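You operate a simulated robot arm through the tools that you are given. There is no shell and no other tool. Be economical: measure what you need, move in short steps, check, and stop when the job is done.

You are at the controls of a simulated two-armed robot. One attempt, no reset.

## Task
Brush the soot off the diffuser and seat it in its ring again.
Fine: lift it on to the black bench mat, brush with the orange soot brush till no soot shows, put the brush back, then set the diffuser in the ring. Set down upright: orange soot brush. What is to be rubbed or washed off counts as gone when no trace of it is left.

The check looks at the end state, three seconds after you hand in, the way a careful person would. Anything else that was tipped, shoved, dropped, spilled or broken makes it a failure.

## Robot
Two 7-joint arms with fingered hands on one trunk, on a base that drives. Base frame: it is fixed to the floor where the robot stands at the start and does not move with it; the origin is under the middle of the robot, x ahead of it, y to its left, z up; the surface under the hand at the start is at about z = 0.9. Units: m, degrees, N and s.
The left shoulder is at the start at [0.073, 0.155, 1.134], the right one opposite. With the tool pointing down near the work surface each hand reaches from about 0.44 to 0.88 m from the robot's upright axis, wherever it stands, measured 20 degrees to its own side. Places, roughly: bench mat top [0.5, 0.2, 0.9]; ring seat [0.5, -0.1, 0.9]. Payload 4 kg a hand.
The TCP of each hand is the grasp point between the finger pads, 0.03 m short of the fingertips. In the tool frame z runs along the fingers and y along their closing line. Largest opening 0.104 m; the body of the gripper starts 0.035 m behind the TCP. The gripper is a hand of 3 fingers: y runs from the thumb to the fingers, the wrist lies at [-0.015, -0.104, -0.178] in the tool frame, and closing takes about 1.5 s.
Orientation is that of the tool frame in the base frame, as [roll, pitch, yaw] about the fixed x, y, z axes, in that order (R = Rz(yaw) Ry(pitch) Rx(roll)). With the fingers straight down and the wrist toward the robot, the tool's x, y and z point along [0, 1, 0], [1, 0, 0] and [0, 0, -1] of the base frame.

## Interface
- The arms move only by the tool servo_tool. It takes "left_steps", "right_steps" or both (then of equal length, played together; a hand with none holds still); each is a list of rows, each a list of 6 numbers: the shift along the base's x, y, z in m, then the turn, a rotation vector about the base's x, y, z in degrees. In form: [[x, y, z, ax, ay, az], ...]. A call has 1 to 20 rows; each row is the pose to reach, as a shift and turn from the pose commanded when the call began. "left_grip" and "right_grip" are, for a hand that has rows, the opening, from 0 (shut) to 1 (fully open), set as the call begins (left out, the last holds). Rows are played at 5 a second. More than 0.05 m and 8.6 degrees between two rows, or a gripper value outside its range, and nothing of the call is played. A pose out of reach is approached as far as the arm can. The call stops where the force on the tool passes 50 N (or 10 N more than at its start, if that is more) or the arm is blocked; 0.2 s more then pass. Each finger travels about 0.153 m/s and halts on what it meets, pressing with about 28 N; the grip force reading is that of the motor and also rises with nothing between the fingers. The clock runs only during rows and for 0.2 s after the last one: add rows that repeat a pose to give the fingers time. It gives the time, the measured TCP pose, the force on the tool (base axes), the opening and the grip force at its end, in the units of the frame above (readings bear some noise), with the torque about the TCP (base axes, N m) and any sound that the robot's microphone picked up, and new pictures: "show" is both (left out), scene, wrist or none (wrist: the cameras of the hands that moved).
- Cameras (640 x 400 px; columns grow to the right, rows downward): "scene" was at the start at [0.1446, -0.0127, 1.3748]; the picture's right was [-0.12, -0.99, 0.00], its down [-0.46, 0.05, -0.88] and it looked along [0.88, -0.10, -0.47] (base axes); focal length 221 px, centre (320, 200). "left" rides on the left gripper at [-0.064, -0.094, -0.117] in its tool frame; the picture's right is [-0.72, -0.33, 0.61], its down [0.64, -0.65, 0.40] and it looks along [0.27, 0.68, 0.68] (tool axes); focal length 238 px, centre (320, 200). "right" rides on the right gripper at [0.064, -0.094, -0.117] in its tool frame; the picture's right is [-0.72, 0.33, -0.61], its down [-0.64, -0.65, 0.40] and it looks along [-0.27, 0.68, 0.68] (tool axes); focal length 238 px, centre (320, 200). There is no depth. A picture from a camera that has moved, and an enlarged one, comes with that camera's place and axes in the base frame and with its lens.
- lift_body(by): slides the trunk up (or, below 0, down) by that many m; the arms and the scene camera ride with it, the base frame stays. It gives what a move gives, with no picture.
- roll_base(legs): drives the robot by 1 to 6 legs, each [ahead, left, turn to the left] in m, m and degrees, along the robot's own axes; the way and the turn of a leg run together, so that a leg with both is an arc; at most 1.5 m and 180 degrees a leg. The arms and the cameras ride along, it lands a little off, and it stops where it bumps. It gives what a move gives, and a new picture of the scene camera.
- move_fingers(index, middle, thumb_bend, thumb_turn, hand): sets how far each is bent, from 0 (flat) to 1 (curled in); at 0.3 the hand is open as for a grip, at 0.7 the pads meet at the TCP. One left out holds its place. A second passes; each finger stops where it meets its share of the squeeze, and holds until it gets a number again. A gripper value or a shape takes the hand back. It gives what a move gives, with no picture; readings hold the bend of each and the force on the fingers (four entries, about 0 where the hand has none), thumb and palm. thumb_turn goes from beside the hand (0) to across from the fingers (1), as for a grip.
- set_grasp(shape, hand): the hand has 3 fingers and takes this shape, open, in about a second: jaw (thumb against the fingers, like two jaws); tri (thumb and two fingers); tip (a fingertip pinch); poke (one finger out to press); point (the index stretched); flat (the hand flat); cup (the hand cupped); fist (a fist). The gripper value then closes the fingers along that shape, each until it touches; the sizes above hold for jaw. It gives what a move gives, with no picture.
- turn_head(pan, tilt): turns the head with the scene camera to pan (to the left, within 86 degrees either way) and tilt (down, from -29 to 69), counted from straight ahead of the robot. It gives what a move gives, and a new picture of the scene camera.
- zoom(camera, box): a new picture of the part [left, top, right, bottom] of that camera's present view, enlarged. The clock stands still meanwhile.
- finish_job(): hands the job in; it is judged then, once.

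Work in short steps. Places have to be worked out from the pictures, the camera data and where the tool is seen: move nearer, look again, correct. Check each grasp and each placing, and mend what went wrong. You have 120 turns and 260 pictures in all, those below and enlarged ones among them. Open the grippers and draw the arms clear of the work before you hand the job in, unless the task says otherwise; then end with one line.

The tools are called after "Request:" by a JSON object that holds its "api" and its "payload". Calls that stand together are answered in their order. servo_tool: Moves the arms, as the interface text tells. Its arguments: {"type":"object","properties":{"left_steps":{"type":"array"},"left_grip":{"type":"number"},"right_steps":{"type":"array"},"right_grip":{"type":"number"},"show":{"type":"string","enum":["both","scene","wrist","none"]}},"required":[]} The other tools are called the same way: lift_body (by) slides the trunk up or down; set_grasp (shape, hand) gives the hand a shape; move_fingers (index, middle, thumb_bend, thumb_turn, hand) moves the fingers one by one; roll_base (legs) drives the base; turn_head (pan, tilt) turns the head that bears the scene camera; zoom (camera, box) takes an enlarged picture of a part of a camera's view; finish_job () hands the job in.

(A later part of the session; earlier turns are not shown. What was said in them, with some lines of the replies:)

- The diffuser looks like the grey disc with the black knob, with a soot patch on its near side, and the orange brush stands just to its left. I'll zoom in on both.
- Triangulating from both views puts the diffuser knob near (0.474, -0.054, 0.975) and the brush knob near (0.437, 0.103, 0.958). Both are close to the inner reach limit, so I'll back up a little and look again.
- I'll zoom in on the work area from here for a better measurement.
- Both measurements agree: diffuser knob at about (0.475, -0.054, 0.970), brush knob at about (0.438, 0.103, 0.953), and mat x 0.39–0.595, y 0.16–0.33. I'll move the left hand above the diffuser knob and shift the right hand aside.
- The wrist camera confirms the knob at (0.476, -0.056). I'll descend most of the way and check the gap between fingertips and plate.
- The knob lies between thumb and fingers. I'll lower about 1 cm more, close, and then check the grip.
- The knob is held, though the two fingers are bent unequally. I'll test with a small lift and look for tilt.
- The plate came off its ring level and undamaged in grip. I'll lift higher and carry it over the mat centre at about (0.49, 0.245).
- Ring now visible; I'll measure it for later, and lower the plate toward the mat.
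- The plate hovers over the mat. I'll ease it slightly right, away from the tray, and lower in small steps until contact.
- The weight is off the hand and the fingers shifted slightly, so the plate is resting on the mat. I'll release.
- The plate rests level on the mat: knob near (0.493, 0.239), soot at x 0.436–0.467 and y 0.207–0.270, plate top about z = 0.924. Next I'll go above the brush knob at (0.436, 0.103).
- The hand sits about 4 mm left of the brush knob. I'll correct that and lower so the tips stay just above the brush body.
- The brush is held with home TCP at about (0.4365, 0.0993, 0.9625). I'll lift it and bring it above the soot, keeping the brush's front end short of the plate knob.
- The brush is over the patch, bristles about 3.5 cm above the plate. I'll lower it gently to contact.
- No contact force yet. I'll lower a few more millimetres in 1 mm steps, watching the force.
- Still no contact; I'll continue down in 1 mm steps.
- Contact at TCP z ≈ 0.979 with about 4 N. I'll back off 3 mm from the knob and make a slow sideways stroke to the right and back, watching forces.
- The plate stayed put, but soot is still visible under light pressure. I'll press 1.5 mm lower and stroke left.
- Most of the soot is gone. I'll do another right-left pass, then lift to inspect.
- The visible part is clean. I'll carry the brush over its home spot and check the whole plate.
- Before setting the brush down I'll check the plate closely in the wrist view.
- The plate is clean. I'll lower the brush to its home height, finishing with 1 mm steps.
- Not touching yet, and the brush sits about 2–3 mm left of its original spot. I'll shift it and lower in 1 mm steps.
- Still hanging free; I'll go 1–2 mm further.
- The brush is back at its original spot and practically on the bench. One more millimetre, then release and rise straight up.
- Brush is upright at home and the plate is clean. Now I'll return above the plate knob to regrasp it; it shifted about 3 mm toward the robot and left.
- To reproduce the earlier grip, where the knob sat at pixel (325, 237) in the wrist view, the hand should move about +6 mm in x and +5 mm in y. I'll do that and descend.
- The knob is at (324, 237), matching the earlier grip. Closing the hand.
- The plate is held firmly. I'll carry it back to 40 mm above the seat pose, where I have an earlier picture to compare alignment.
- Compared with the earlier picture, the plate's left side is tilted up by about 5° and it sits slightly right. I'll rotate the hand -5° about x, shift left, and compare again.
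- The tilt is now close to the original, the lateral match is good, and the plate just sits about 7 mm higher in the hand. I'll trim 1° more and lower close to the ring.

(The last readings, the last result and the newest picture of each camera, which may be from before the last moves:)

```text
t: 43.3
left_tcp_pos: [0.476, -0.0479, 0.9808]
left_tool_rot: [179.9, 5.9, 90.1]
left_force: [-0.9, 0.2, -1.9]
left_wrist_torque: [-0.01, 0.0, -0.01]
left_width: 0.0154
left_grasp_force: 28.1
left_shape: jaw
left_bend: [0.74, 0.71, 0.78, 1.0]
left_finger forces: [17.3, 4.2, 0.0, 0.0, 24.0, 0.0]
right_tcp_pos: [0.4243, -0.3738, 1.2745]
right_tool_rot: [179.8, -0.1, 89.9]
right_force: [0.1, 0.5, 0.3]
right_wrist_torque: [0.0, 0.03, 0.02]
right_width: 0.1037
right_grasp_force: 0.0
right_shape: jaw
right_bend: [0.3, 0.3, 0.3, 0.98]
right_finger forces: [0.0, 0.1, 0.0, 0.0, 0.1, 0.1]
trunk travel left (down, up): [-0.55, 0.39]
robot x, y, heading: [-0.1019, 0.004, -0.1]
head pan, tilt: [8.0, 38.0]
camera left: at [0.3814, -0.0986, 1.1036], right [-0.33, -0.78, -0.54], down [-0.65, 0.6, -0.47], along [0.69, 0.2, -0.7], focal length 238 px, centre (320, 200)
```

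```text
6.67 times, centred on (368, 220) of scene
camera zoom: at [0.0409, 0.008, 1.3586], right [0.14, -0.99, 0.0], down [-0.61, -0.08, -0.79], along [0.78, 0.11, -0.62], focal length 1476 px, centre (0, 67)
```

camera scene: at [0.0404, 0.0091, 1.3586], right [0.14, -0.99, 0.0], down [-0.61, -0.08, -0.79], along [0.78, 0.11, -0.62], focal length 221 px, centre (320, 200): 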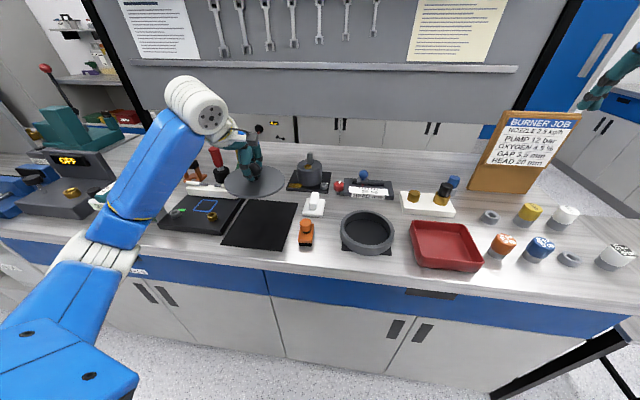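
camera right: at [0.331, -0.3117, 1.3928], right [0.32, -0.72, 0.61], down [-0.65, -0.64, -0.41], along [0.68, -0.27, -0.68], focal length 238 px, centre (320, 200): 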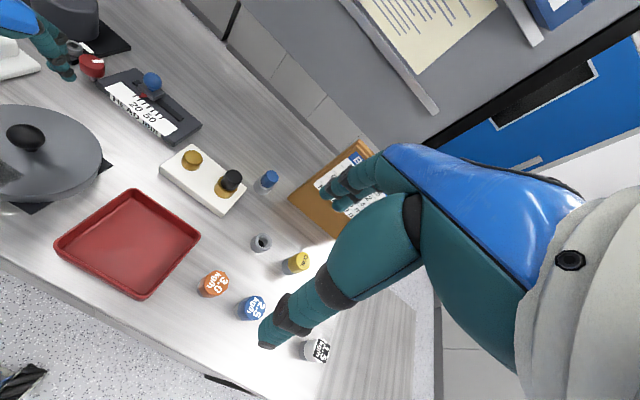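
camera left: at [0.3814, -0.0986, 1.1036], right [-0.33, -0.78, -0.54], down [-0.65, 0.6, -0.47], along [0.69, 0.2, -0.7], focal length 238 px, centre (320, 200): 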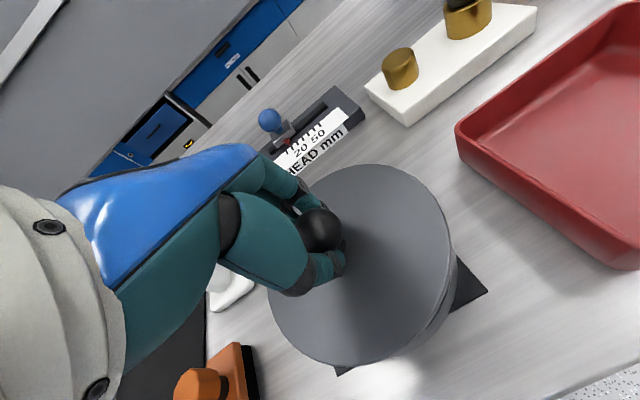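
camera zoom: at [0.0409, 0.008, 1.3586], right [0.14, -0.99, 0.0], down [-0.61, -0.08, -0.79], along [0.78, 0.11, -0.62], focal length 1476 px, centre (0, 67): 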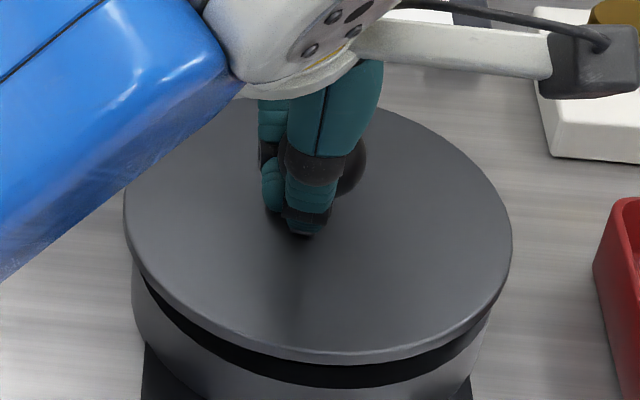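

Alignment matches the seated reference to about 1 mm. I'll lower gently in small steps with a 1 mm left trim.

Request:
{"api": "servo_tool", "payload": {"left_steps": [[0, 0.001, -0.002, 0, 0, 0], [0, 0.001, -0.004, 0, 0, 0], [0, 0.001, -0.006, 0, 0, 0]], "show": "none"}}

Request:
{"api": "zoom", "payload": {"camera": "scene", "box": [320, 190, 416, 250]}}

```text
t: 44.1
left_tcp_pos: [0.4762, -0.0475, 0.9744]
left_tool_rot: [179.8, 6.0, 90.1]
left_force: [-0.9, -0.4, -2.4]
left_wrist_torque: [0.01, 0.03, -0.01]
left_width: 0.0155
left_grasp_force: 28.2
left_shape: jaw
left_bend: [0.74, 0.71, 0.78, 1.0]
left_finger forces: [17.4, 4.3, 0.1, 0.1, 24.0, 0.1]
right_tcp_pos: [0.4238, -0.3739, 1.2743]
right_tool_rot: [180.0, -0.1, 89.9]
right_force: [-0.5, -0.9, 0.0]
right_wrist_torque: [0.0, -0.02, -0.01]
right_width: 0.1037
right_grasp_force: 0.1
right_shape: jaw
right_bend: [0.3, 0.3, 0.3, 0.98]
right_finger forces: [0.0, 0.0, 0.0, 0.0, 0.0, 0.0]
trunk travel left (down, up): [-0.55, 0.39]
robot x, y, heading: [-0.0977, -0.0033, -0.0]
head pan, tilt: [8.0, 38.0]
```

```text
6.67 times, centred on (368, 220) of scene
camera zoom: at [0.0408, 0.0079, 1.3586], right [0.14, -0.99, 0.0], down [-0.61, -0.08, -0.79], along [0.78, 0.11, -0.62], focal length 1476 px, centre (0, 67)
```

zoom: 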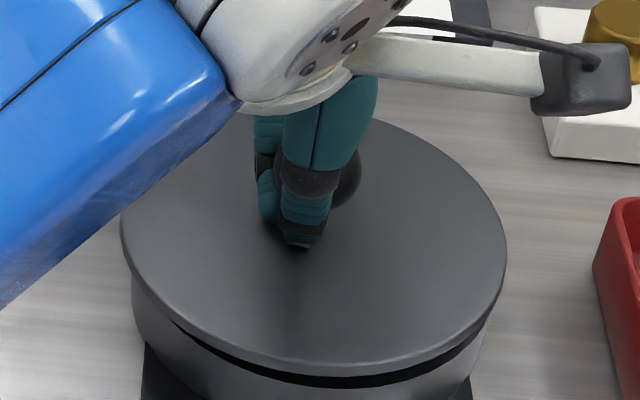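

Nearly down, with the left side a touch lower and the plate about 1.5 mm left of reference. I'll trim that and lower further.

Request:
{"api": "servo_tool", "payload": {"left_steps": [[0, -0.0015, 0, 1, 0, 0], [0, -0.0015, -0.002, 1, 0, 0], [0, -0.0015, -0.004, 1, 0, 0]], "show": "none"}}

Request:
{"api": "zoom", "payload": {"camera": "scene", "box": [320, 190, 416, 250]}}

```text
t: 44.9
left_tcp_pos: [0.4757, -0.0482, 0.9706]
left_tool_rot: [180.0, 5.1, 90.0]
left_force: [-0.1, 0.3, -2.4]
left_wrist_torque: [0.04, 0.01, 0.02]
left_width: 0.0154
left_grasp_force: 27.8
left_shape: jaw
left_bend: [0.74, 0.71, 0.78, 1.0]
left_finger forces: [17.4, 4.2, 0.1, 0.1, 24.3, 0.1]
right_tcp_pos: [0.424, -0.3746, 1.2759]
right_tool_rot: [179.9, -0.1, 89.9]
right_force: [0.2, -0.1, 1.0]
right_wrist_torque: [-0.02, -0.04, 0.02]
right_width: 0.1038
right_grasp_force: 0.0
right_shape: jaw
right_bend: [0.3, 0.3, 0.3, 0.98]
right_finger forces: [0.0, 0.0, 0.0, 0.0, 0.0, 0.0]
trunk travel left (down, up): [-0.55, 0.39]
robot x, y, heading: [-0.0949, -0.0011, 0.1]
head pan, tilt: [8.0, 38.0]
```

```text
6.67 times, centred on (368, 220) of scene
camera zoom: at [0.0408, 0.0079, 1.3586], right [0.14, -0.99, 0.0], down [-0.61, -0.08, -0.79], along [0.78, 0.11, -0.62], focal length 1476 px, centre (0, 67)
```

zoom: 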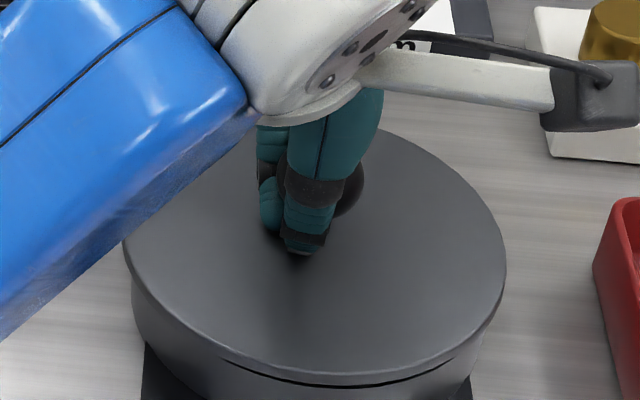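

Only a hairline gap remains on the near side. I'll lower in 1 mm steps to contact.

Request:
{"api": "servo_tool", "payload": {"left_steps": [[0, -0.0005, -0.001, 0, 0, 0], [0, -0.0005, -0.002, 0, 0, 0]], "show": "none"}}

Request:
{"api": "zoom", "payload": {"camera": "scene", "box": [320, 190, 416, 250]}}

```text
t: 45.5
left_tcp_pos: [0.4747, -0.0492, 0.9677]
left_tool_rot: [180.0, 4.9, 90.0]
left_force: [0.0, 0.8, -2.6]
left_wrist_torque: [0.0, -0.01, 0.03]
left_width: 0.0153
left_grasp_force: 27.9
left_shape: jaw
left_bend: [0.74, 0.71, 0.78, 1.0]
left_finger forces: [17.4, 4.2, 0.0, 0.0, 24.1, 0.0]
right_tcp_pos: [0.4238, -0.374, 1.2757]
right_tool_rot: [179.9, -0.1, 89.8]
right_force: [0.6, -0.6, 0.9]
right_wrist_torque: [-0.02, 0.02, 0.0]
right_width: 0.1039
right_grasp_force: 0.2
right_shape: jaw
right_bend: [0.3, 0.3, 0.3, 0.98]
right_finger forces: [0.0, 0.1, 0.0, 0.0, 0.0, 0.0]
trunk travel left (down, up): [-0.55, 0.39]
robot x, y, heading: [-0.0993, 0.0008, -0.3]
head pan, tilt: [8.0, 38.0]
```

```text
6.67 times, centred on (368, 220) of scene
camera zoom: at [0.0408, 0.0078, 1.3586], right [0.14, -0.99, 0.0], down [-0.61, -0.08, -0.79], along [0.78, 0.11, -0.62], focal length 1476 px, centre (0, 67)
```

zoom: 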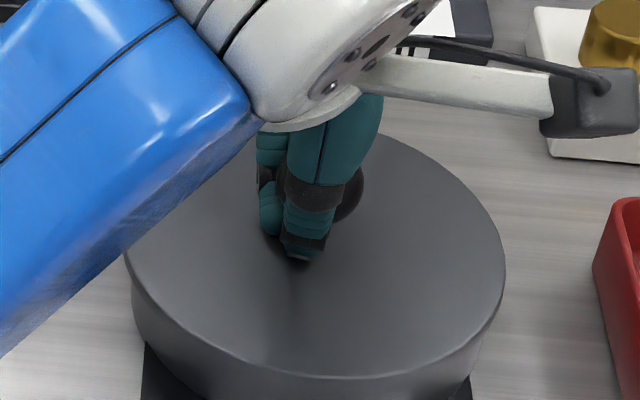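

Still the full weight on the hand, so I'll continue down.

Request:
{"api": "servo_tool", "payload": {"left_steps": [[0, 0, -0.001, 0, 0, 0], [0, 0, -0.002, 0, 0, 0]], "show": "none"}}

```text
t: 46.1
left_tcp_pos: [0.4756, -0.0482, 0.9664]
left_tool_rot: [179.8, 4.9, 89.9]
left_force: [-0.5, 0.6, -2.1]
left_wrist_torque: [0.03, 0.03, 0.0]
left_width: 0.0155
left_grasp_force: 28.5
left_shape: jaw
left_bend: [0.74, 0.71, 0.78, 1.0]
left_finger forces: [17.5, 4.3, 0.0, 0.1, 24.3, 0.0]
right_tcp_pos: [0.4232, -0.3749, 1.275]
right_tool_rot: [179.9, -0.1, 89.9]
right_force: [0.1, -0.2, 0.0]
right_wrist_torque: [-0.01, 0.02, 0.0]
right_width: 0.1033
right_grasp_force: 0.0
right_shape: jaw
right_bend: [0.3, 0.3, 0.3, 0.98]
right_finger forces: [0.0, 0.0, 0.0, 0.1, 0.0, 0.1]
trunk travel left (down, up): [-0.55, 0.39]
robot x, y, heading: [-0.1014, -0.0001, 0.0]
head pan, tilt: [8.0, 38.0]
```

Continuing in 1 mm steps, with a picture.

Request:
{"api": "servo_tool", "payload": {"left_steps": [[0, 0, -0.001, 0, 0, 0], [0, 0, -0.002, 0, 0, 0]], "show": "none"}}

Request:
{"api": "zoom", "payload": {"camera": "scene", "box": [320, 200, 416, 260]}}

```text
t: 46.7
left_tcp_pos: [0.4749, -0.0491, 0.9649]
left_tool_rot: [179.8, 5.0, 90.1]
left_force: [-0.8, 0.6, 0.6]
left_wrist_torque: [-0.03, -0.19, -0.02]
left_width: 0.0156
left_grasp_force: 28.2
left_shape: jaw
left_bend: [0.74, 0.71, 0.78, 1.0]
left_finger forces: [21.0, 4.0, 0.1, 0.0, 25.5, 0.0]
right_tcp_pos: [0.4231, -0.3736, 1.275]
right_tool_rot: [179.9, -0.1, 89.9]
right_force: [0.0, -0.4, 0.5]
right_wrist_torque: [-0.01, -0.03, 0.04]
right_width: 0.1035
right_grasp_force: 0.2
right_shape: jaw
right_bend: [0.3, 0.3, 0.3, 0.98]
right_finger forces: [0.0, 0.0, 0.0, 0.1, 0.1, 0.1]
trunk travel left (down, up): [-0.55, 0.39]
robot x, y, heading: [-0.0991, 0.0012, -0.1]
head pan, tilt: [8.0, 38.0]
```

```text
6.67 times, centred on (368, 230) of scene
camera zoom: at [0.0398, 0.0079, 1.3588], right [0.14, -0.99, 0.0], down [-0.61, -0.08, -0.79], along [0.78, 0.11, -0.62], focal length 1476 px, centre (0, 0)
```

zoom: 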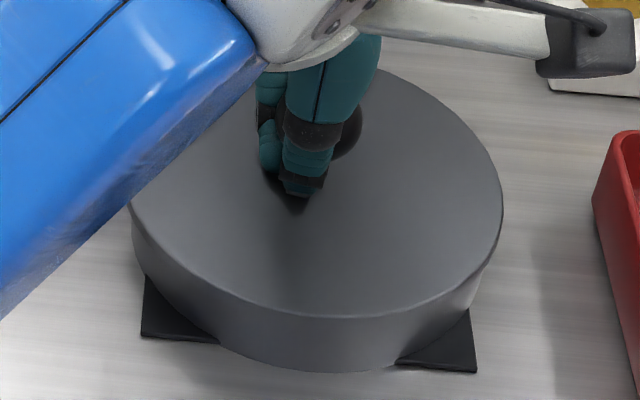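

Contact began at the far edge and the plate looks flush with the ring. I'll release slowly and lift clear.

Request:
{"api": "servo_tool", "payload": {"left_steps": [[0, 0, 0, 0, 0, 0], [0, 0, 0, 0, 0, 0], [0, 0, 0, 0, 0, 0], [0, 0, 0, 0, 0, 0], [0, 0, 0, 0, 0, 0]], "left_grip": 1, "show": "none"}}

Request:
{"api": "servo_tool", "payload": {"left_steps": [[0, 0, 0.03, 0, 0, 0], [0, 0, 0.07, 0, 0, 0], [0, 0, 0.11, 0, 0, 0], [0, 0.04, 0.14, 4, 0, 0], [0, 0.08, 0.17, 5, 0, 0], [0, 0.12, 0.2, 5, 0, 0], [-0.02, 0.16, 0.23, 5, 0, 0], [-0.04, 0.2, 0.25, 5, 0, 0]]}}

Request:
{"api": "zoom", "payload": {"camera": "scene", "box": [320, 200, 416, 260]}}

Request:
{"api": "zoom", "payload": {"camera": "scene", "box": [220, 170, 412, 290]}}

```text
t: 47.9
left_tcp_pos: [0.4731, -0.0487, 0.9676]
left_tool_rot: [179.7, 5.0, 89.9]
left_force: [-3.2, -0.2, 14.3]
left_wrist_torque: [0.17, -0.69, 0.07]
left_width: 0.1014
left_grasp_force: 0.1
left_shape: jaw
left_bend: [0.3, 0.3, 0.3, 0.98]
left_finger forces: [0.0, 14.2, 0.1, 0.0, 0.1, 0.0]
right_tcp_pos: [0.4201, -0.3739, 1.2765]
right_tool_rot: [179.6, 0.0, 89.9]
right_force: [0.3, 0.0, -0.8]
right_wrist_torque: [0.0, -0.02, 0.01]
right_width: 0.1035
right_grasp_force: 0.2
right_shape: jaw
right_bend: [0.3, 0.3, 0.3, 0.98]
right_finger forces: [0.1, 0.0, 0.0, 0.0, 0.1, 0.0]
trunk travel left (down, up): [-0.55, 0.39]
robot x, y, heading: [-0.0964, 0.002, -0.2]
head pan, tilt: [8.0, 38.0]
```

```text
refused: row 7 steps farther than a row can; nothing moved
```

```text
6.67 times, centred on (368, 230) of scene
camera zoom: at [0.036, 0.0081, 1.3593], right [0.14, -0.99, 0.0], down [-0.61, -0.08, -0.79], along [0.78, 0.11, -0.61], focal length 1476 px, centre (0, 0)
```

zoom: 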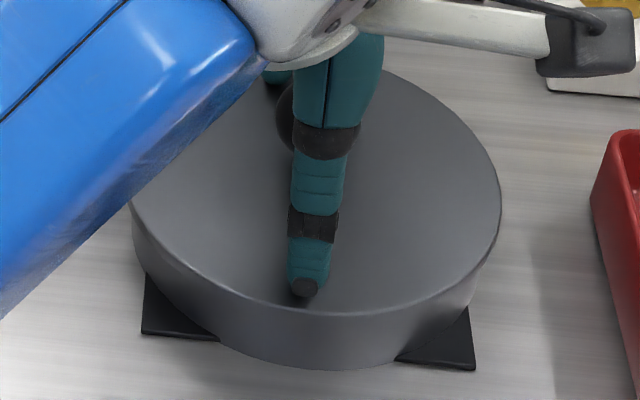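

```text
3.33 times, centred on (316, 230) of scene
camera zoom: at [0.036, 0.0081, 1.3593], right [0.14, -0.99, 0.0], down [-0.61, -0.08, -0.79], along [0.78, 0.11, -0.61], focal length 738 px, centre (333, 100)
```

zoom: 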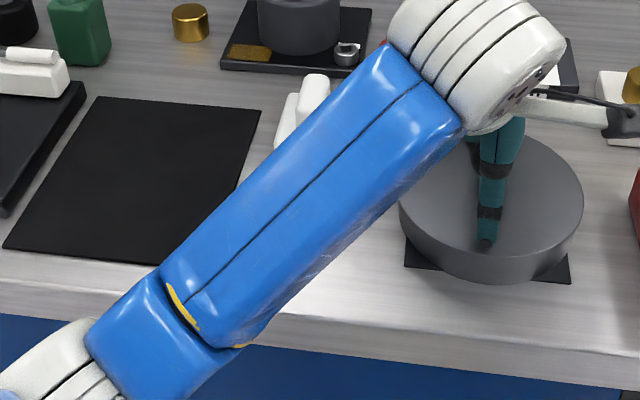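

A fingertip is resting on the plate after opening, and the long retreat row was refused. I'll lift straight up first in small rows, then retreat.

Request:
{"api": "servo_tool", "payload": {"left_steps": [[0, 0, 0.01, 0, 0, 0], [0, 0, 0.03, 0, 0, 0], [0, 0, 0.06, 0, 0, 0], [0, 0, 0.095, 0, 0, 0], [0, 0, 0.13, 0, 0, 0], [0, 0.03, 0.15, 2, 0, 0], [0, 0.06, 0.17, 4, 0, 0], [0, 0.09, 0.19, 5, 0, 0], [-0.01, 0.125, 0.2, 5, 0, 0], [-0.02, 0.16, 0.21, 5, 0, 0], [-0.03, 0.195, 0.22, 5, 0, 0]]}}

Request:
{"api": "zoom", "payload": {"camera": "scene", "box": [320, 200, 416, 260]}}

Request:
{"api": "zoom", "payload": {"camera": "scene", "box": [220, 170, 412, 290]}}

```text
t: 50.3
left_tcp_pos: [0.4445, 0.1496, 1.1864]
left_tool_rot: [179.8, -0.1, 89.9]
left_force: [-0.4, 0.9, -0.1]
left_wrist_torque: [-0.01, -0.02, 0.01]
left_width: 0.1035
left_grasp_force: 0.0
left_shape: jaw
left_bend: [0.3, 0.3, 0.3, 0.98]
left_finger forces: [0.0, 0.1, 0.1, 0.0, 0.0, 0.0]
right_tcp_pos: [0.4223, -0.3714, 1.2768]
right_tool_rot: [179.8, -0.1, 89.8]
right_force: [-0.5, 0.5, 0.3]
right_wrist_torque: [-0.04, -0.01, 0.02]
right_width: 0.1038
right_grasp_force: 0.2
right_shape: jaw
right_bend: [0.3, 0.3, 0.3, 0.98]
right_finger forces: [0.1, 0.0, 0.0, 0.0, 0.0, 0.0]
trunk travel left (down, up): [-0.55, 0.39]
robot x, y, heading: [-0.0979, 0.0006, 0.0]
head pan, tilt: [8.0, 38.0]
camera scene: at [0.0392, 0.0116, 1.3588], right [0.14, -0.99, 0.0], down [-0.61, -0.09, -0.79], along [0.78, 0.11, -0.62], focal length 221 px, centre (320, 200)
camera left: at [0.3499, 0.086, 1.3033], right [-0.33, -0.72, -0.61], down [-0.65, 0.64, -0.41], along [0.69, 0.27, -0.68], focal length 238 px, centre (320, 200)
```

scene: 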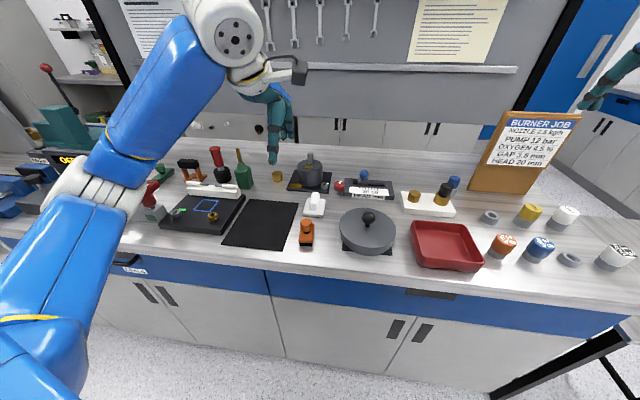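
left: 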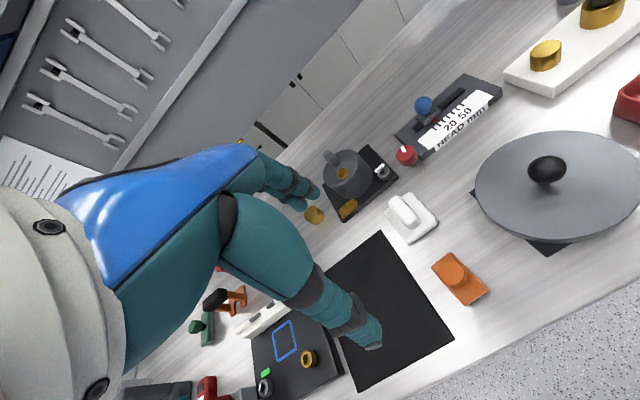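

```text
6.67 times, centred on (368, 230) of scene
camera zoom: at [0.0392, 0.0116, 1.3588], right [0.14, -0.99, 0.0], down [-0.61, -0.09, -0.79], along [0.78, 0.11, -0.62], focal length 1476 px, centre (0, 0)
```

zoom: 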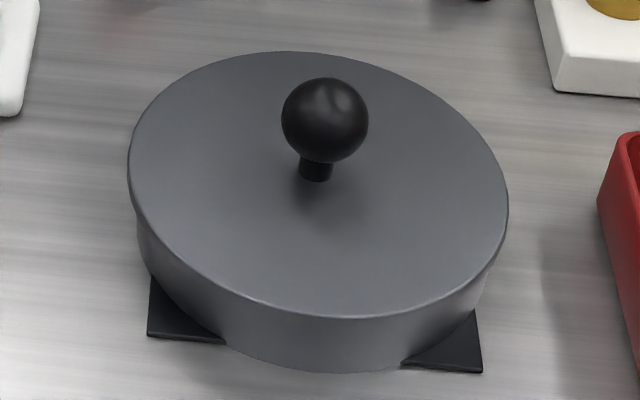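

```text
3.33 times, centred on (316, 230) of scene
camera zoom: at [0.0392, 0.0116, 1.3588], right [0.14, -0.99, 0.0], down [-0.61, -0.09, -0.79], along [0.78, 0.11, -0.62], focal length 738 px, centre (333, 100)
```

zoom: 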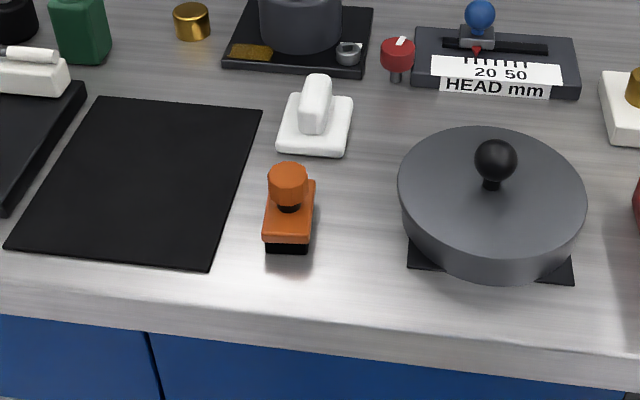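

The plate position matches the original picture within a pixel. I'll check the rim all round for any gap.

Request:
{"api": "zoom", "payload": {"camera": "scene", "box": [334, 225, 366, 260]}}

Request:
{"api": "zoom", "payload": {"camera": "scene", "box": [368, 225, 400, 260]}}

Request:
{"api": "zoom", "payload": {"camera": "left", "box": [460, 110, 640, 260]}}

```text
11.43 times, centred on (350, 242) of scene
camera zoom: at [0.0392, 0.0116, 1.3588], right [0.14, -0.99, 0.0], down [-0.61, -0.09, -0.79], along [0.78, 0.11, -0.62], focal length 2530 px, centre (-23, -286)
```

zoom: 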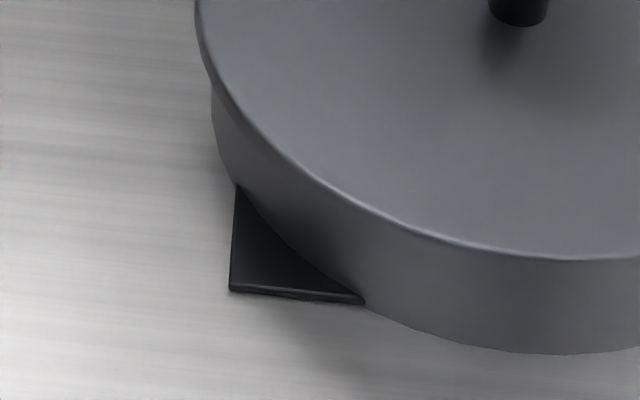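

```text
11.43 times, centred on (384, 242) of scene
camera zoom: at [0.0392, 0.0116, 1.3588], right [0.14, -0.99, 0.0], down [-0.61, -0.09, -0.79], along [0.78, 0.11, -0.62], focal length 2530 px, centre (-411, -286)
```

zoom: 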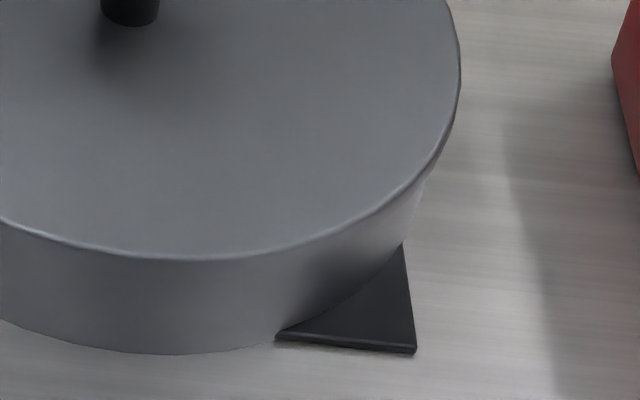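

```text
2.67 times, centred on (550, 185) of left
camera zoom: at [0.3499, 0.086, 1.3033], right [-0.33, -0.72, -0.61], down [-0.65, 0.64, -0.41], along [0.69, 0.27, -0.68], focal length 636 px, centre (-293, 240)
```

zoom: 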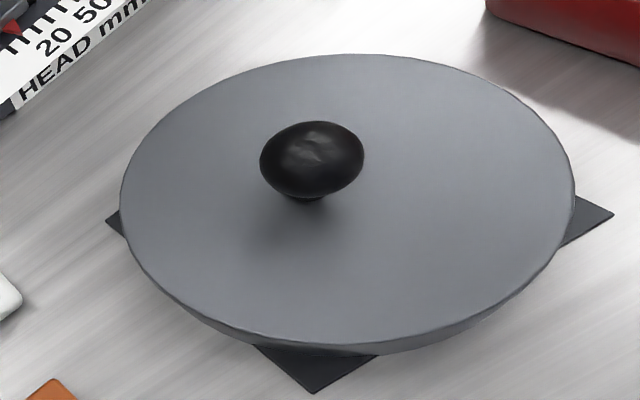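

The plate is flush all round and clean, the brush is upright at its place, and both hands are open and clear, so I'll hand in.

Request:
{"api": "finish_job", "payload": {}}

```text
The job is handed in.
```

I brushed the soot off the diffuser until none showed and seated it flush in its ring again. The orange brush stands upright, within about 1 cm of where it started, and the job is handed in.
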